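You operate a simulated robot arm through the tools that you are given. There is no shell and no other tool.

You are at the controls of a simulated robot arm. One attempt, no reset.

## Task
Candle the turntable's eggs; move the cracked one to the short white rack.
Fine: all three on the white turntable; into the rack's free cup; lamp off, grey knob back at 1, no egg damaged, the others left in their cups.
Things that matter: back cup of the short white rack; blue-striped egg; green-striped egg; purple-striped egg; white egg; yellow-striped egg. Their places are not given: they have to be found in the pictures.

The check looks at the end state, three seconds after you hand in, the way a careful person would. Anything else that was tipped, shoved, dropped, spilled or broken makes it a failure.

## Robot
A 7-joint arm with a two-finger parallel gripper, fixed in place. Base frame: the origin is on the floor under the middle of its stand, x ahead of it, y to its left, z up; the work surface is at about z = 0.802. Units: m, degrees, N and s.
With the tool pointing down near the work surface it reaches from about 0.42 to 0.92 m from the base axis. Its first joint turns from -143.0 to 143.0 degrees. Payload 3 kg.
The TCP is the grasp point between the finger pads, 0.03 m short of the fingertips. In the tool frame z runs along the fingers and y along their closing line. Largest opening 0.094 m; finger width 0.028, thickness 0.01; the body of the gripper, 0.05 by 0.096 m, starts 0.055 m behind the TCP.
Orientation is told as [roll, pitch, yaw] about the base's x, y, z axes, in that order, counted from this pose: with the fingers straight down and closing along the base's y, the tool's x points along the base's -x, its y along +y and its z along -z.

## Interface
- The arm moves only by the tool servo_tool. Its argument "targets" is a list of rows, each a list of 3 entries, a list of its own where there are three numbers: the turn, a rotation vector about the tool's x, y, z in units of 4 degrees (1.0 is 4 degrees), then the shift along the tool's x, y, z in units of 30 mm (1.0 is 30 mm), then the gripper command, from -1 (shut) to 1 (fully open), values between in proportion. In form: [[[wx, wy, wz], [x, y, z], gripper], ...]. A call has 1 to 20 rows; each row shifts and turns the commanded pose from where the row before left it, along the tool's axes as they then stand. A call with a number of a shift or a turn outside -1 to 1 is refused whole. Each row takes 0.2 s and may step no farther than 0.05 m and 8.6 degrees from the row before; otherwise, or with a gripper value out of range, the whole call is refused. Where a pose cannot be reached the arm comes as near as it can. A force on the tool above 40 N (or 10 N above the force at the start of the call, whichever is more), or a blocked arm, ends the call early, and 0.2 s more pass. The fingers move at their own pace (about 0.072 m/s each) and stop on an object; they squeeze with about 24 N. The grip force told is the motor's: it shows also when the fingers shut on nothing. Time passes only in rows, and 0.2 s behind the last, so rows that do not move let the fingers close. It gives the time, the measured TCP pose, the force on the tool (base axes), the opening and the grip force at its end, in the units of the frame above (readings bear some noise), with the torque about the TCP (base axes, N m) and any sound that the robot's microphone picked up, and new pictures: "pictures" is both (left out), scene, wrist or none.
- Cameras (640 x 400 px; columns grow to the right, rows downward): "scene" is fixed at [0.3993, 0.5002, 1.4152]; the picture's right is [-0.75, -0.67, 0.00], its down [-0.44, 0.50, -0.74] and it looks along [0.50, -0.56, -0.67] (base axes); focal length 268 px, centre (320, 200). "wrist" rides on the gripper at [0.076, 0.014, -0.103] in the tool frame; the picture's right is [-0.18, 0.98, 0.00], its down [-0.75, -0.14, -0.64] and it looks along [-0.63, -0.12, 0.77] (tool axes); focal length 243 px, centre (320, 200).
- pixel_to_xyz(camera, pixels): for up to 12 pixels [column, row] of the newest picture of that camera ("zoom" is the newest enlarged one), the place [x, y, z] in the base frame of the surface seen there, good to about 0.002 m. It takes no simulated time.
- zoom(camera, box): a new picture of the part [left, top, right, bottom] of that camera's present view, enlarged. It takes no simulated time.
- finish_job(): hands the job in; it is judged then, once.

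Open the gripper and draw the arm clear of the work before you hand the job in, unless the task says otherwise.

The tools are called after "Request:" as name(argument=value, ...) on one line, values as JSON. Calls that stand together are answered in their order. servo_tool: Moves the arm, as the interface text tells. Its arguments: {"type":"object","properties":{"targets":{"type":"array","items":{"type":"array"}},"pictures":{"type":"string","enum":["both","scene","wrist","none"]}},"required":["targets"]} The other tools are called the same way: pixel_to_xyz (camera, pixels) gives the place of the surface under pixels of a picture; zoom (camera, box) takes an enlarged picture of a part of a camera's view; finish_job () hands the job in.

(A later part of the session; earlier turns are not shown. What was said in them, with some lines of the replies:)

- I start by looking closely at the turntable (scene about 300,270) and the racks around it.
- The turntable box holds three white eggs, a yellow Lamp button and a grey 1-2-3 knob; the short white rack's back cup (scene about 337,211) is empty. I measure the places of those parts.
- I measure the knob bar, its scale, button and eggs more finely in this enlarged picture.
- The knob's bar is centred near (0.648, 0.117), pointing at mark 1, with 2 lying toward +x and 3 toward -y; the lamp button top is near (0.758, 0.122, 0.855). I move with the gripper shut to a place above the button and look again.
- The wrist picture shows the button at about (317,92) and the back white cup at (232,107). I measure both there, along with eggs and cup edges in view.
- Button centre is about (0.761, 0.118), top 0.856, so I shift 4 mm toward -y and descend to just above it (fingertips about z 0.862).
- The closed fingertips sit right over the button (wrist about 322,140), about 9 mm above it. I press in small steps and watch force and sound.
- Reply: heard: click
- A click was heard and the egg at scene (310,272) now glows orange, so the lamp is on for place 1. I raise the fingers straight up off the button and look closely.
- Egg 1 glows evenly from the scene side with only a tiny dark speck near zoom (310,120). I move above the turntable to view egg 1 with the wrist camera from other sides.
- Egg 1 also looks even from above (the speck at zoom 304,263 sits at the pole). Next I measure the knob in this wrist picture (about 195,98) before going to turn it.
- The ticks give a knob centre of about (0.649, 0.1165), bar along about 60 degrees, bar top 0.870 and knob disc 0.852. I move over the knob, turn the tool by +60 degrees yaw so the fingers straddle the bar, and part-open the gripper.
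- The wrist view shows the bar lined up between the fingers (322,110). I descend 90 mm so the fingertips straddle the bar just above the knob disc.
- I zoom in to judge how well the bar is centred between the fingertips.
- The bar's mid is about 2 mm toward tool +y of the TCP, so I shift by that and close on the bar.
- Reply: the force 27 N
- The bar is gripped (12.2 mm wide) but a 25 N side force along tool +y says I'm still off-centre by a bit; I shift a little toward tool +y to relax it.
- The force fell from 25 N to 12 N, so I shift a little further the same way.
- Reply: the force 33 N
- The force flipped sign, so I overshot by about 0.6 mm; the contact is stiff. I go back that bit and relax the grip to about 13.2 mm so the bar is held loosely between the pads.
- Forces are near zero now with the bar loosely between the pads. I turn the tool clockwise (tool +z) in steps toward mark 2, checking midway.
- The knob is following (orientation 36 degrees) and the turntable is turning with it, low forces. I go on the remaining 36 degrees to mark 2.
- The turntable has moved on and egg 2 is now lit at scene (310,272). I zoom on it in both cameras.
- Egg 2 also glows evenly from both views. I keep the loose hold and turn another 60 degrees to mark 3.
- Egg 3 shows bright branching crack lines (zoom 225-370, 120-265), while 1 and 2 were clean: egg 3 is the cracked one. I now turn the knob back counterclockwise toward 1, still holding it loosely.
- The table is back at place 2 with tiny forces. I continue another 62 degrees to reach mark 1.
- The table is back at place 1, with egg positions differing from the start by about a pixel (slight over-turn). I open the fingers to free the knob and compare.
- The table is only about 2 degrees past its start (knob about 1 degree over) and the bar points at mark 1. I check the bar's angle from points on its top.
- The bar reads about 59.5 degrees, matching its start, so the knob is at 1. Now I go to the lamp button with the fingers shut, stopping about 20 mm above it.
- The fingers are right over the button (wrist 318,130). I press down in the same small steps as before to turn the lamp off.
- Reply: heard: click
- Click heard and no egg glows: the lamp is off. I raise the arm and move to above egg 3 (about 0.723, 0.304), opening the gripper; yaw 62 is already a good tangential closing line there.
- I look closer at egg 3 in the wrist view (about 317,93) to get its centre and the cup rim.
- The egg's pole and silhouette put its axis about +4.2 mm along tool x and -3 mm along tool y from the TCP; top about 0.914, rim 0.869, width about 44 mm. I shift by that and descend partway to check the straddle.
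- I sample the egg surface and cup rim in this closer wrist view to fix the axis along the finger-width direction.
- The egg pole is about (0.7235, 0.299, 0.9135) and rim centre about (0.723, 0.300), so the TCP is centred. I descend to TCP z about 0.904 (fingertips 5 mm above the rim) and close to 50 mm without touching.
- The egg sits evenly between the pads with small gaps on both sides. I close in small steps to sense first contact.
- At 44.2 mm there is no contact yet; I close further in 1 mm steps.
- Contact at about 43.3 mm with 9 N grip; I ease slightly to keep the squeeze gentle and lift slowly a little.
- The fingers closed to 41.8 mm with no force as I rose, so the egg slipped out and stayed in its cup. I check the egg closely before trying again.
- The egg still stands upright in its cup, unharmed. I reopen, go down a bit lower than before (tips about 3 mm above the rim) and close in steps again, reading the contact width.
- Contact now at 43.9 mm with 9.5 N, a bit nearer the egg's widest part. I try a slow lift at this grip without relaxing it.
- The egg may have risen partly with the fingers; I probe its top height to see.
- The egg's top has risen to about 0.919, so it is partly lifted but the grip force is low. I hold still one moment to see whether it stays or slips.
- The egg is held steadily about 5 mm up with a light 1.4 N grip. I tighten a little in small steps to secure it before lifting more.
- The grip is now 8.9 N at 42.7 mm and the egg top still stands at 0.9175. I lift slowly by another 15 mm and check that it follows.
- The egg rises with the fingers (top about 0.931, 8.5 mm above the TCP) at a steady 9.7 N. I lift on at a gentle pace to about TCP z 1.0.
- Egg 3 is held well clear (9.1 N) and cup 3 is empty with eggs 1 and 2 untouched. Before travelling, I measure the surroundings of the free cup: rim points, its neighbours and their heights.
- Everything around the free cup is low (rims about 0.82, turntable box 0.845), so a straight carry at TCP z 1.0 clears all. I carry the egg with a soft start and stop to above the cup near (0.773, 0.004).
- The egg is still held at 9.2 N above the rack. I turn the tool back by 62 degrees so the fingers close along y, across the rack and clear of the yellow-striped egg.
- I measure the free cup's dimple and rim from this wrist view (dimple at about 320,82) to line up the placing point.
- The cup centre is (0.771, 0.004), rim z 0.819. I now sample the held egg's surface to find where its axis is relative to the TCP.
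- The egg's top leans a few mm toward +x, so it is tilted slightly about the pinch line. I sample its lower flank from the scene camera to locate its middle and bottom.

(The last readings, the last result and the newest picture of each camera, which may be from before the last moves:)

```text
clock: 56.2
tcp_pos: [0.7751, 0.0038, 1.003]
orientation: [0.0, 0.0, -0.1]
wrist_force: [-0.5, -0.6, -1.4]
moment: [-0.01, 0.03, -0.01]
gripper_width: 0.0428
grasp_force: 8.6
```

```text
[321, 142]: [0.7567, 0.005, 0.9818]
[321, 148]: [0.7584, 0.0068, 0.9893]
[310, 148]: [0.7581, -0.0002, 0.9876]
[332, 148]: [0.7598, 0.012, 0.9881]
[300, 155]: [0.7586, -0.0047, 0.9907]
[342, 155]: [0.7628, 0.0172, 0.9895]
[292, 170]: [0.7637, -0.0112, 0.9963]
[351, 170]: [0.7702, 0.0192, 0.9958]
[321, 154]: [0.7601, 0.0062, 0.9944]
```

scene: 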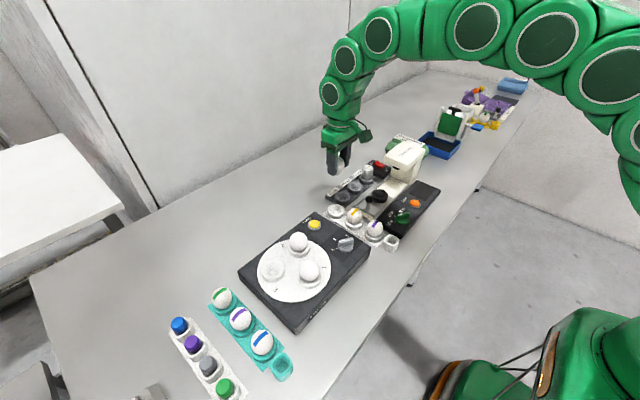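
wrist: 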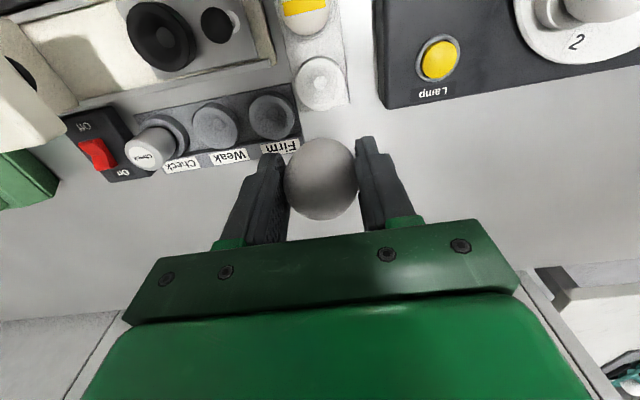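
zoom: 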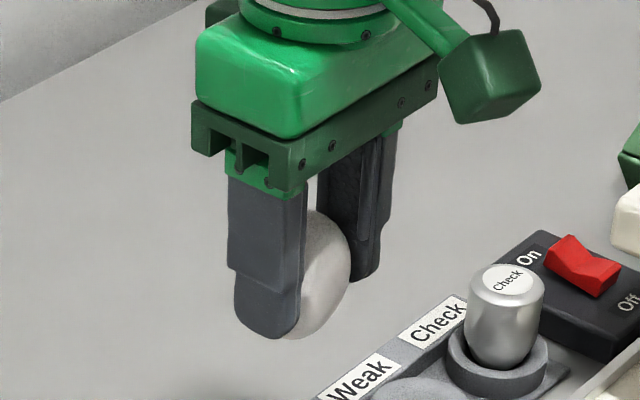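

Fitting these points, the egg stands upright with its centre at about (0.7785, 0.0037, 0.9845), i.e. 7.5 mm beyond the cup centre in x; seated centre should be about 0.835. I shift -7.5 mm in x and descend 120 mm gently, then check alignment.

Request:
servo_tool(targets=[[[0, 0, 0], [0.125, 0.01, 0], -0.14], [[0, 0, 0], [0.125, 0, 0], -0.14], [[0, 0, 0], [0, 0, 0.2], -0.14], [[0, 0, 0], [0, 0, 0.4], -0.14], [[0, 0, 0], [0, 0, 0.5], -0.14], [[0, 0, 0], [0, 0, 0.5], -0.14], [[0, 0, 0], [0, 0, 0.5], -0.14], [[0, 0, 0], [0, 0, 0.5], -0.14], [[0, 0, 0], [0, 0, 0.5], -0.14], [[0, 0, 0], [0, 0, 0.4], -0.14], [[0, 0, 0], [0, 0, 0.3], -0.14], [[0, 0, 0], [0, 0, 0.2], -0.14], [[0, 0, 0], [0, 0, 0], -0.14]], pictures="both")

Request:
zoom(camera="scene", box=[310, 165, 380, 235])

Request:
zoom(camera="wrist", box=[230, 60, 410, 230])

```text
clock: 59.0
tcp_pos: [0.7657, 0.0033, 0.8836]
orientation: [0.0, 0.0, -0.1]
wrist_force: [0.0, -1.0, 0.1]
moment: [-0.02, 0.01, -0.02]
gripper_width: 0.0428
grasp_force: 8.9
```

scene: 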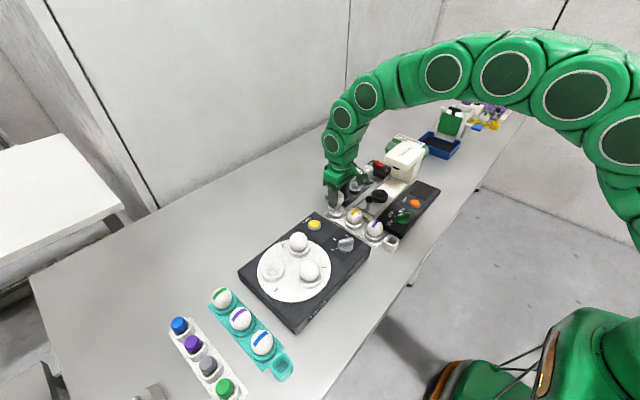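
wrist: 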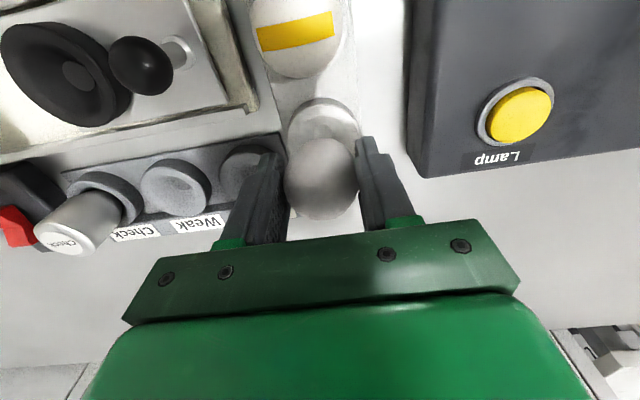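

```text
5.71 times, centred on (345, 200) of scene
```

zoom: 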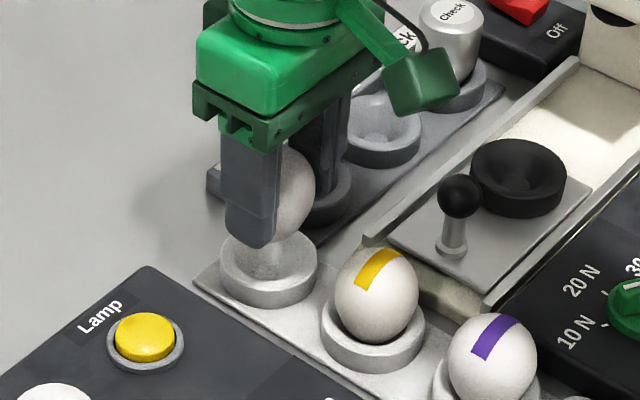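

```text
2.35 times, centred on (320, 145) of wrist
```

zoom: 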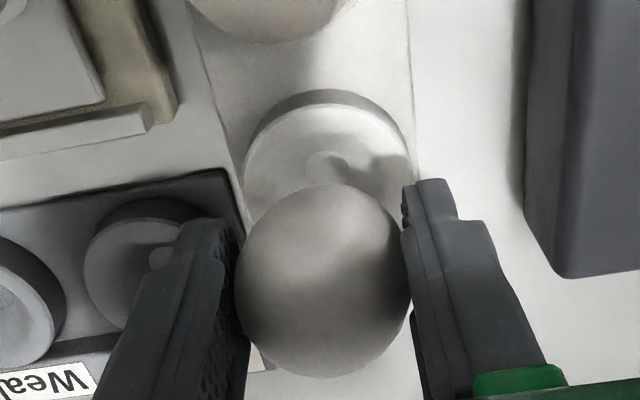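

The egg hangs about 30 mm above its seat over the cup. I sample egg and cup points again to check the alignment before the last descent.

Request:
pixel_to_xyz(camera="wrist", pixels=[[321, 150], [321, 160], [321, 170], [321, 180], [321, 190], [321, 200], [321, 208], [321, 213], [295, 180], [347, 180], [300, 160], [340, 160]])

Request:
pixel_to_xyz(camera="zoom", pixels=[[249, 172], [264, 115], [285, 100], [320, 90], [350, 94], [385, 105], [405, 125], [413, 150], [255, 150], [262, 130], [246, 195]])

```text
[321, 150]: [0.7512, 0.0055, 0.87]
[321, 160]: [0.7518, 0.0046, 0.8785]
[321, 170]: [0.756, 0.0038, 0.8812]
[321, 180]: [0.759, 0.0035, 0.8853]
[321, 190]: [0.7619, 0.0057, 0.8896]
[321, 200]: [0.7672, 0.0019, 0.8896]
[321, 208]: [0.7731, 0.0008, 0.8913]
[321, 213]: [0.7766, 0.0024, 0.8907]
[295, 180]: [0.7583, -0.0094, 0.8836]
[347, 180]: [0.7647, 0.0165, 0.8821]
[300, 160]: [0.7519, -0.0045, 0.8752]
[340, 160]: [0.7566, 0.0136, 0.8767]
```

```text
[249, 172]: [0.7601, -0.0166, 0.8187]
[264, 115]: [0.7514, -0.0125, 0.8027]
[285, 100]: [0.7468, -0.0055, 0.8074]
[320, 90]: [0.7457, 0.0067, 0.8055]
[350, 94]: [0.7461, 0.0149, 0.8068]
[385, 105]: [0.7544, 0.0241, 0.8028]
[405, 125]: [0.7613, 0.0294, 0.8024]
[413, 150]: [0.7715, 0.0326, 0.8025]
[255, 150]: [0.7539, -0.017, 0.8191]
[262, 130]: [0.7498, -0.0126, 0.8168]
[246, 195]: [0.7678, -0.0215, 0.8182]
```

The egg's axis is within about 1-1.5 mm of the cup centre; the pole at 0.891 has about 28 mm to go. I trim 1 mm in x and y and descend 25 mm in shrinking steps, watching the force.

Request:
servo_tool(targets=[[[0, 0, 0], [0.03, 0.03, 0.2], -0.14], [[0, 0, 0], [0, 0, 0.25], -0.14], [[0, 0, 0], [0, 0, 0.15], -0.14], [[0, 0, 0], [0, 0, 0.1], -0.14], [[0, 0, 0], [0, 0, 0.1], -0.14], [[0, 0, 0], [0, 0, 0], -0.14]], pictures="both")

Request:
pixel_to_xyz(camera="wrist", pixels=[[321, 150], [321, 160], [321, 170], [321, 180], [321, 190], [321, 200], [321, 208], [321, 213], [310, 205], [333, 205]])

Request:
zoom(camera="wrist", box=[230, 60, 410, 230])

Request:
zoom(camera="scene", box=[310, 165, 380, 235])

```text
clock: 60.4
tcp_pos: [0.7663, 0.0062, 0.8591]
orientation: [0.0, 0.0, 0.0]
wrist_force: [-0.1, -0.1, -0.4]
moment: [-0.01, 0.01, -0.03]
gripper_width: 0.0429
grasp_force: 9.3
```

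scene: 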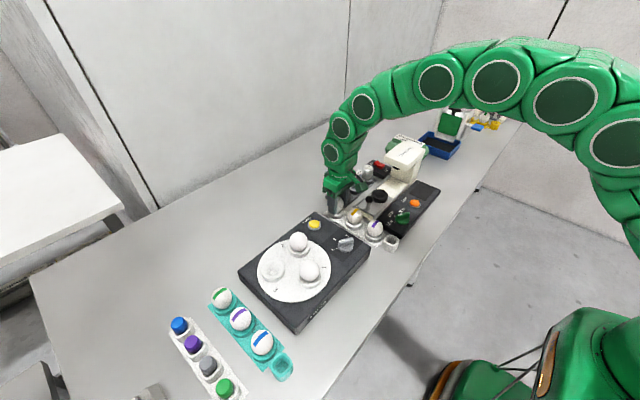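
wrist: 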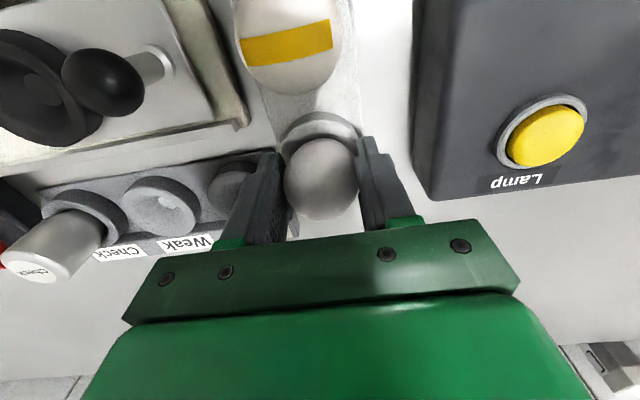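

```text
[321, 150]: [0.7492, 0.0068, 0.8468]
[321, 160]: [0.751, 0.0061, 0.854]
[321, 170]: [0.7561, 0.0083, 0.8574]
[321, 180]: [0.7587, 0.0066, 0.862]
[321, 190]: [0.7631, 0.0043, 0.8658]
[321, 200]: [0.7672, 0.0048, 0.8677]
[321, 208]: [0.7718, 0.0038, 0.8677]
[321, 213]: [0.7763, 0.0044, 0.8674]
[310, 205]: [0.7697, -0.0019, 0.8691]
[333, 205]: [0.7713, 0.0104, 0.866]
```

```text
2.35 times, centred on (320, 145) of wrist
```

zoom: 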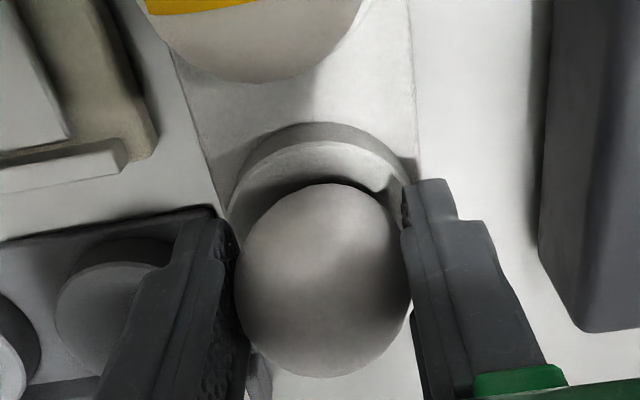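

```text
5.71 times, centred on (345, 200) of scene
```

zoom: 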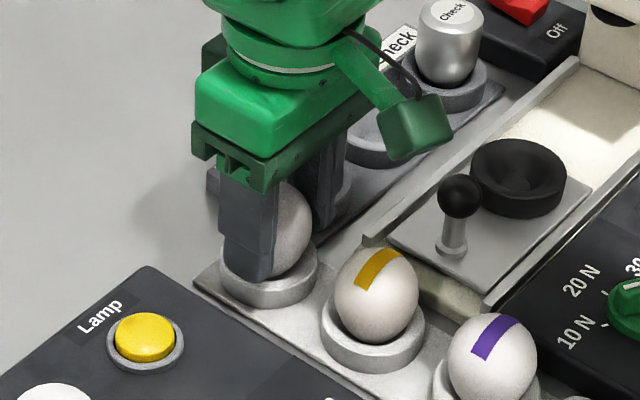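

The egg is well centred (pole about 0.772, 0.0045, z 0.868), about 4 mm above its seat. I lower in 1-1.5 mm steps, watching for contact force.

Request:
servo_tool(targets=[[[0, 0, 0], [0, 0, 0.05], -0.14], [[0, 0, 0], [0, 0, 0.03], -0.14], [[0, 0, 0], [0, 0, 0], -0.14]], pictures="wrist")

Request:
pixel_to_xyz(camera="wrist", pixels=[[321, 190], [321, 200], [321, 208], [321, 213], [310, 205], [333, 205], [289, 45], [290, 70], [285, 85]])

```text
clock: 61.2
tcp_pos: [0.7653, 0.0056, 0.8572]
orientation: [0.0, 0.0, 0.0]
wrist_force: [-0.5, 0.1, -0.5]
moment: [-0.02, -0.03, 0.0]
gripper_width: 0.0427
grasp_force: 9.1
```

wrist: 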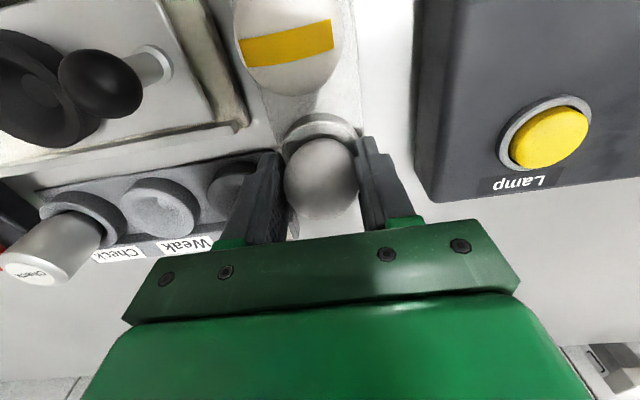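

```text
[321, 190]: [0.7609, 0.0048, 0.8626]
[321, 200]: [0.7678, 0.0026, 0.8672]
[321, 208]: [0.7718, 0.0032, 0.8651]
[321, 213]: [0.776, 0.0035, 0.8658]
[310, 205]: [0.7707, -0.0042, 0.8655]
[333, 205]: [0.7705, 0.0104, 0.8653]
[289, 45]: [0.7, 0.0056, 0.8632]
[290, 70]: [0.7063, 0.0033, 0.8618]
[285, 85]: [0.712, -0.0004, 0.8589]
```

No contact force yet; pole about 0.8658 versus about 0.8635 for the seated neighbour. I lower another 1.5 mm in two tiny steps.

Request:
servo_tool(targets=[[[0, 0, 0], [0, 0, 0.03], -0.14], [[0, 0, 0], [0, 0, 0.02], -0.14], [[0, 0, 0], [0, 0, 0], -0.14]], pictures="none")

Request:
pixel_to_xyz(camera="wrist", pixels=[[321, 190], [321, 200], [321, 208], [321, 213], [310, 205], [333, 205]])

```text
clock: 62.0
tcp_pos: [0.7648, 0.0046, 0.8557]
orientation: [0.0, -0.1, 0.0]
wrist_force: [2.1, -4.8, 4.2]
moment: [-0.14, -0.06, -0.03]
gripper_width: 0.0429
grasp_force: 8.9
```

```text
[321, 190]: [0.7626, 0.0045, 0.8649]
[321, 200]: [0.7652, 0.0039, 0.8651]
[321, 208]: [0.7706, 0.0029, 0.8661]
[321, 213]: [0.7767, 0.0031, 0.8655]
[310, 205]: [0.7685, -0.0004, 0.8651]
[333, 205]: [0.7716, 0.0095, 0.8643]
```

Contact: 4 N up and about 5 N sideways, so the egg has touched the cup slightly off in y. I ease 0.6 mm toward -y and then open the fingers gradually so the egg settles.

Request:
servo_tool(targets=[[[0, 0, 0], [-0.01, -0.02, 0], -0.14], [[0, 0, 0], [0, 0, 0], -0.12], [[0, 0, 0], [0, 0, 0], -0.1], [[0, 0, 0], [0, 0, 0], -0.08], [[0, 0, 0], [0, 0, 0], -0.06]], pictures="both")

Request:
zoom(camera="wrist", box=[230, 60, 410, 230])

Request:
zoom(camera="scene", box=[310, 165, 380, 235])

```text
clock: 63.2
tcp_pos: [0.7657, 0.0053, 0.8548]
orientation: [0.1, -0.1, 0.0]
wrist_force: [1.2, -0.2, 0.3]
moment: [0.0, 0.0, 0.0]
gripper_width: 0.0446
grasp_force: 0.3
```

scene: 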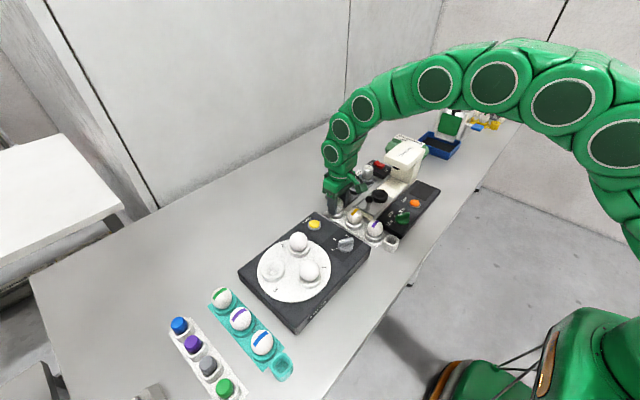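
wrist: 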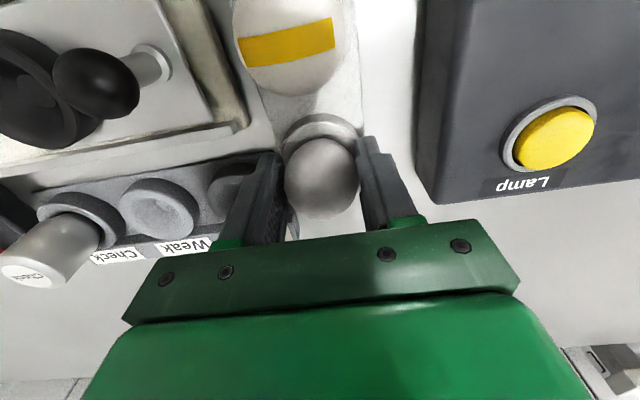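

```text
2.35 times, centred on (320, 145) of wrist
```

zoom: 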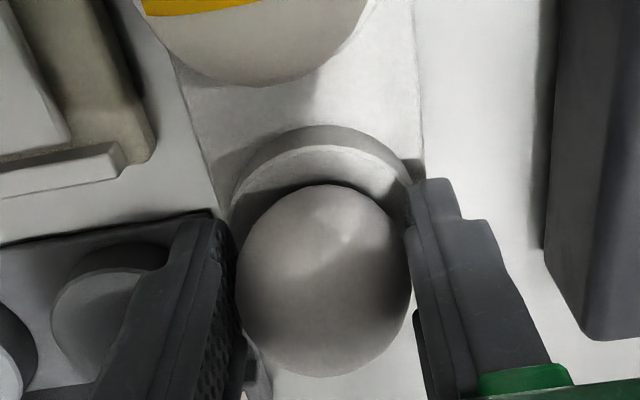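

```text
5.71 times, centred on (345, 200) of scene
```

zoom: 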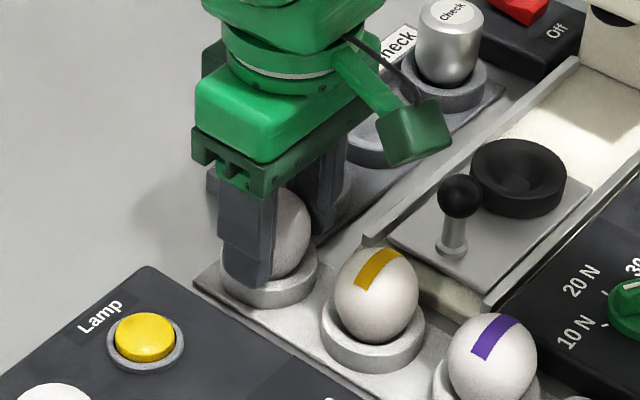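

The grip force is 0.3 N and the egg sits in the cup. I open further slowly to about 60 mm and let it settle.

Request:
servo_tool(targets=[[[0, 0, 0], [0, 0, 0], -0.03], [[0, 0, 0], [0, 0, 0], 0.0], [[0, 0, 0], [0, 0, 0], 0.05], [[0, 0, 0], [0, 0, 0], 0.1], [[0, 0, 0], [0, 0, 0], 0.2], [[0, 0, 0], [0, 0, 0], 0.27], [[0, 0, 0], [0, 0, 0], 0.27]], pictures="both")

Request:
zoom(camera="wrist", box=[230, 60, 410, 230])

Request:
pixel_to_xyz(camera="wrist", pixels=[[321, 150], [321, 160], [321, 170], [321, 180], [321, 190], [321, 200], [321, 208], [321, 213], [310, 205], [333, 205]])

```text
clock: 64.8
tcp_pos: [0.766, 0.0059, 0.8562]
orientation: [0.0, -0.1, -0.1]
wrist_force: [-1.3, -0.7, -0.3]
moment: [0.01, -0.04, -0.01]
gripper_width: 0.0596
grasp_force: 0.0
```

scene: 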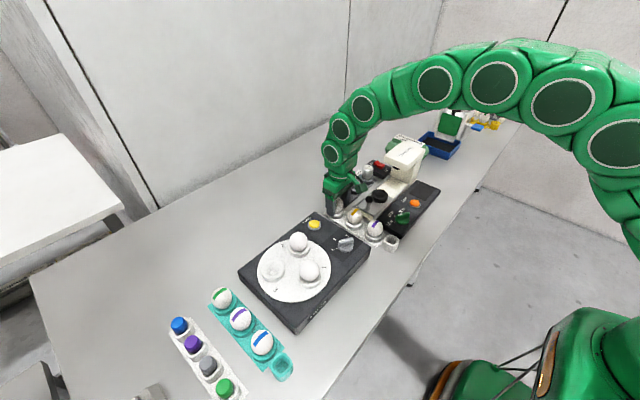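
wrist: 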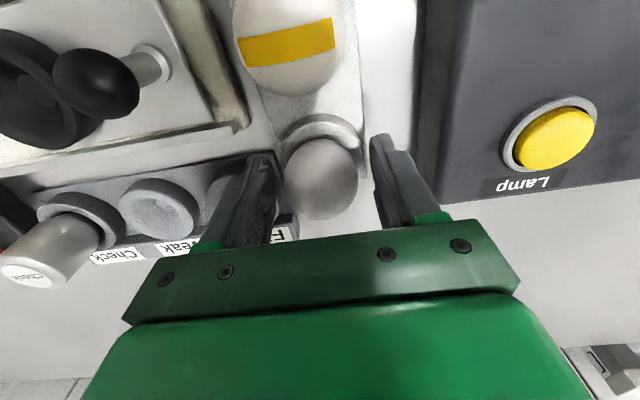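

```text
2.35 times, centred on (320, 145) of wrist
```

zoom: 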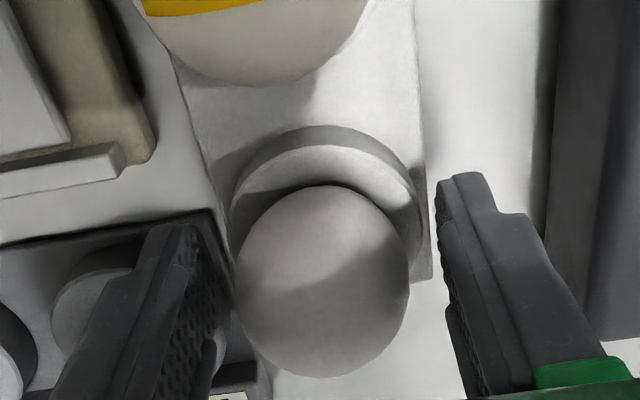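

```text
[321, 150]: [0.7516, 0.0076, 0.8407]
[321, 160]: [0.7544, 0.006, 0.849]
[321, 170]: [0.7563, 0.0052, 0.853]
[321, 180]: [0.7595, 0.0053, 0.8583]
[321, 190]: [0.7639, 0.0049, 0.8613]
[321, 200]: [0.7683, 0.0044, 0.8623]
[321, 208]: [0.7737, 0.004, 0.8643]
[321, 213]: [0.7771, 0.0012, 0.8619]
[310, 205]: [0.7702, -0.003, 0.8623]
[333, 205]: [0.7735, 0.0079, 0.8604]
```

The egg stands in the cup (pole about 0.773, 0.003, z 0.8635), same height as its neighbours, with clear gaps to both fingers. I rise straight up.

Request:
servo_tool(targets=[[[0, 0, 0], [0, 0, -0.2], 0.35], [[0, 0, 0], [0, 0, -0.4], 0.35], [[0, 0, 0], [0, 0, -0.6], 0.35], [[0, 0, 0], [0, 0, -0.8], 0.35], [[0, 0, 0], [0, 0, -1], 0.35], [[0, 0, 0], [0, 0, -1], 0.35], [[0, 0, 0], [0, 0, -1], 0.35]], pictures="both")

Request:
zoom(camera="scene", box=[310, 165, 400, 255])

Request:
zoom(camera="scene", box=[230, 210, 370, 330])

Request:
zoom(camera="wrist", box=[230, 20, 410, 200])

```text
clock: 66.4
tcp_pos: [0.7672, 0.0049, 1.0057]
orientation: [-0.1, 0.0, 0.0]
wrist_force: [0.3, 1.2, 0.0]
moment: [0.01, 0.0, 0.01]
gripper_width: 0.0635
grasp_force: 0.1
```

scene: 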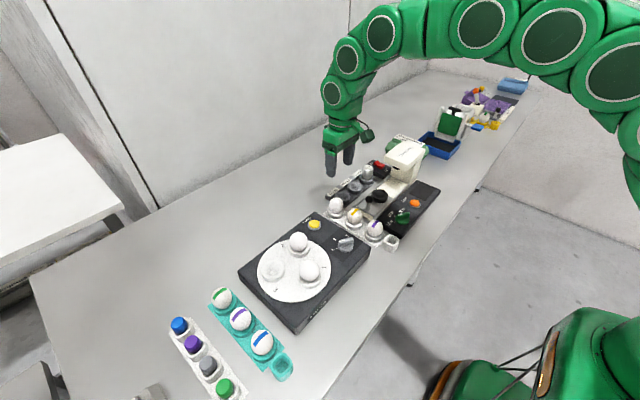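
wrist: 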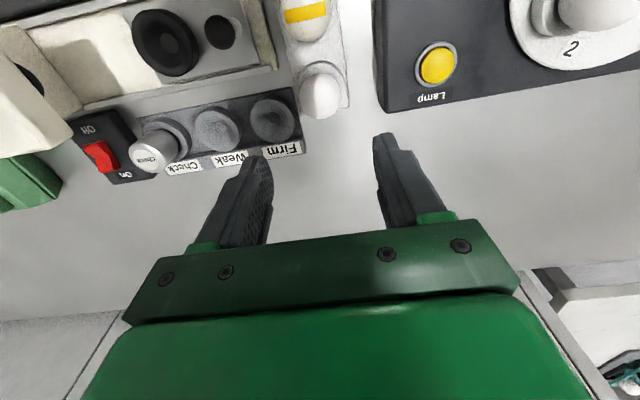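

```text
4.44 times, centred on (355, 210) of scene
```

zoom: 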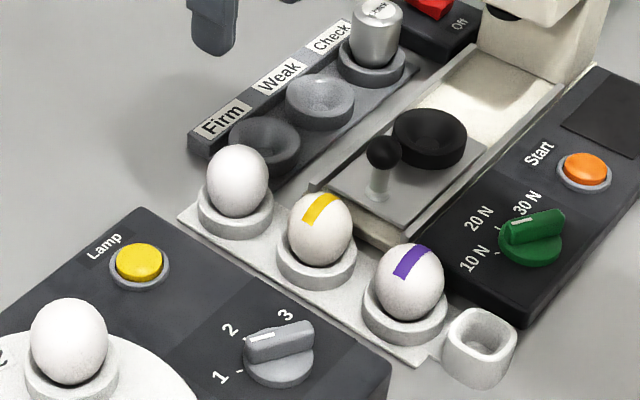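

```text
3.33 times, centred on (300, 270) of scene
```

zoom: 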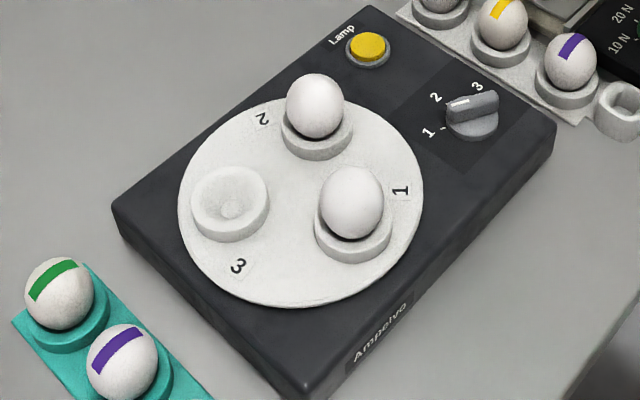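

```text
2.22 times, centred on (320, 110) of wrist
```

zoom: 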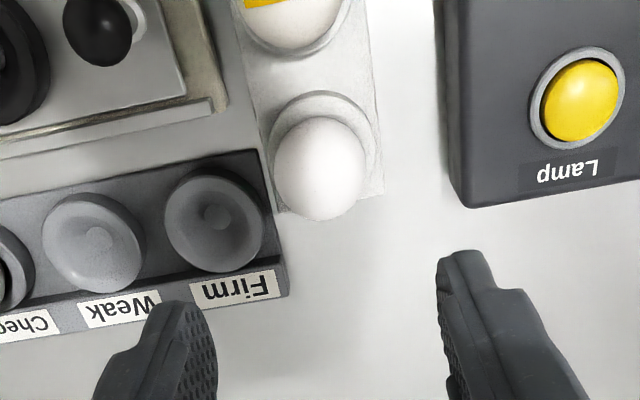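

The cracked egg stands in the back cup, lamp off, knob at 1, eggs 1 and 2 and the striped ones all in their cups. I open the gripper fully and draw the arm up and back to its starting place.

Request:
servo_tool(targets=[[[0, 0, 0], [0, 0, -1], 0.6], [[0, 0, 0], [0, 0, -1], 1], [[0, 0, 0], [0.7, -0.13, -0.5], 1], [[0, 0, 0], [0.73, -0.13, -0.5], 1], [[0, 0, 0], [0.73, -0.13, -0.5], 1], [[0, 0, 0], [0.73, -0.13, -0.5], 1], [[0, 0, 0], [0.73, -0.13, -0.5], 1], [[0, 0, 0], [0.73, -0.13, -0.5], 1], [[0, 0, 0], [0.73, -0.13, -0.4], 1], [[0, 0, 0], [0, 0, 0], 1]], pictures="both")

Request:
zoom(camera="scene", box=[230, 160, 410, 310])

Request:
zoom(camera="wrist", box=[300, 0, 640, 190])

```text
clock: 68.6
tcp_pos: [0.6152, -0.0196, 1.166]
orientation: [0.0, -0.1, 0.1]
wrist_force: [0.7, 0.0, -0.1]
moment: [0.02, 0.01, -0.03]
gripper_width: 0.0941
grasp_force: 0.1
```

scene: 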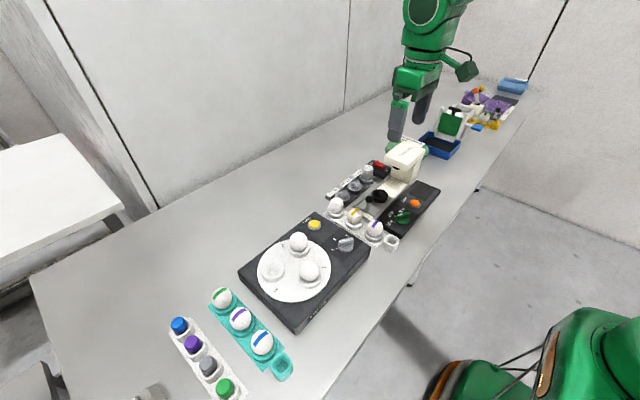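
wrist: 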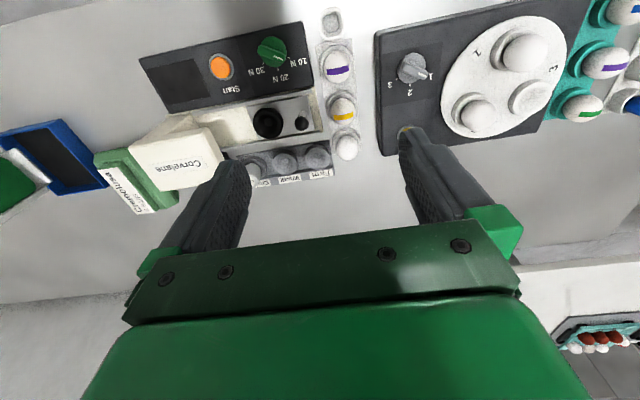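

```text
2.67 times, centred on (320, 235) of scene
```

zoom: 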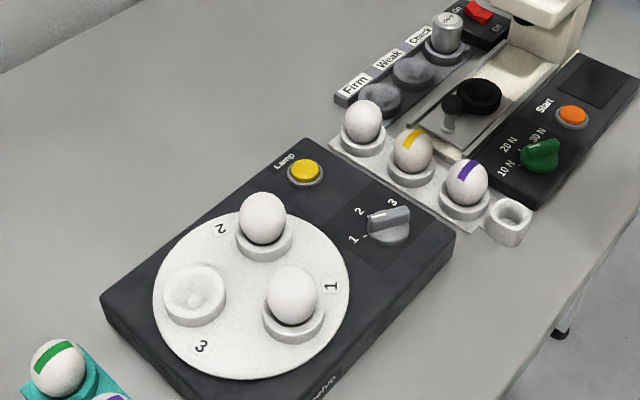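

```text
1.88 times, centred on (470, 95) of wrist
```

zoom: 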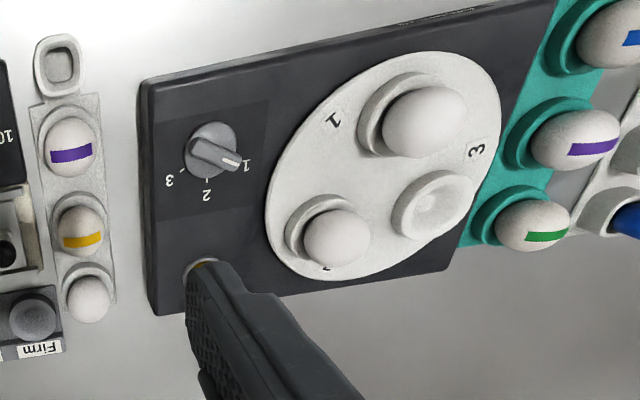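

The arm is clear and all looks in order; I take one last close look at the placed egg and the remaining eggs.

Request:
zoom(camera="scene", box=[320, 190, 390, 245])

Request:
zoom(camera="wrist", box=[315, 90, 385, 170])

```text
7.27 times, centred on (355, 218) of scene
```

zoom: 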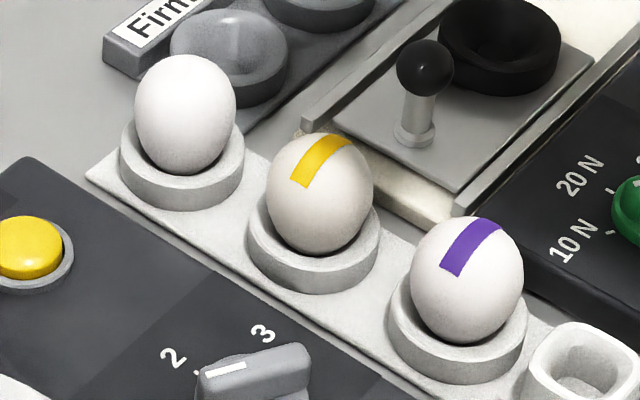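

```text
5.00 times, centred on (350, 130) of wrist
```

zoom: 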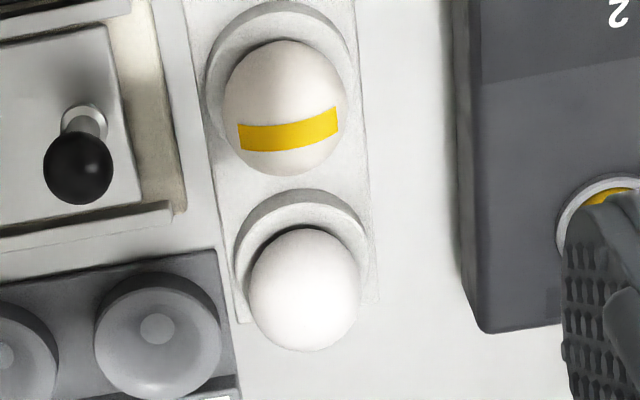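

The white egg stands upright in the rack's back cup (scene about 337,205). The other eggs are untouched, the lamp is off, the knob is at 1 and the arm is clear, so I hand the job in.

Request:
finish_job()

```text
The job is handed in.
```

I candled all three turntable eggs, and egg 3 is the cracked one. It showed bright branching crack lines under the lamp. Eggs 1 and 2 glowed evenly from every side I could see, though I did not view their far (+x) sides.

Egg 3 now stands upright in the back cup of the short white rack. The final pictures show the following:

- **Lamp:** off.
- **Grey knob:** back at 1, about 1 degree past where it started.
- **Other eggs:** eggs 1 and 2 and the striped ones visible in those pictures are in their cups.
- **Arm:** gripper open, drawn back to its starting place.

The first attempt to lift egg 3 slipped, and it dropped only within its own cup. I squeezed it with at most about 10 N, and the last close pictures show no visible damage. I did not candle it again after the move.
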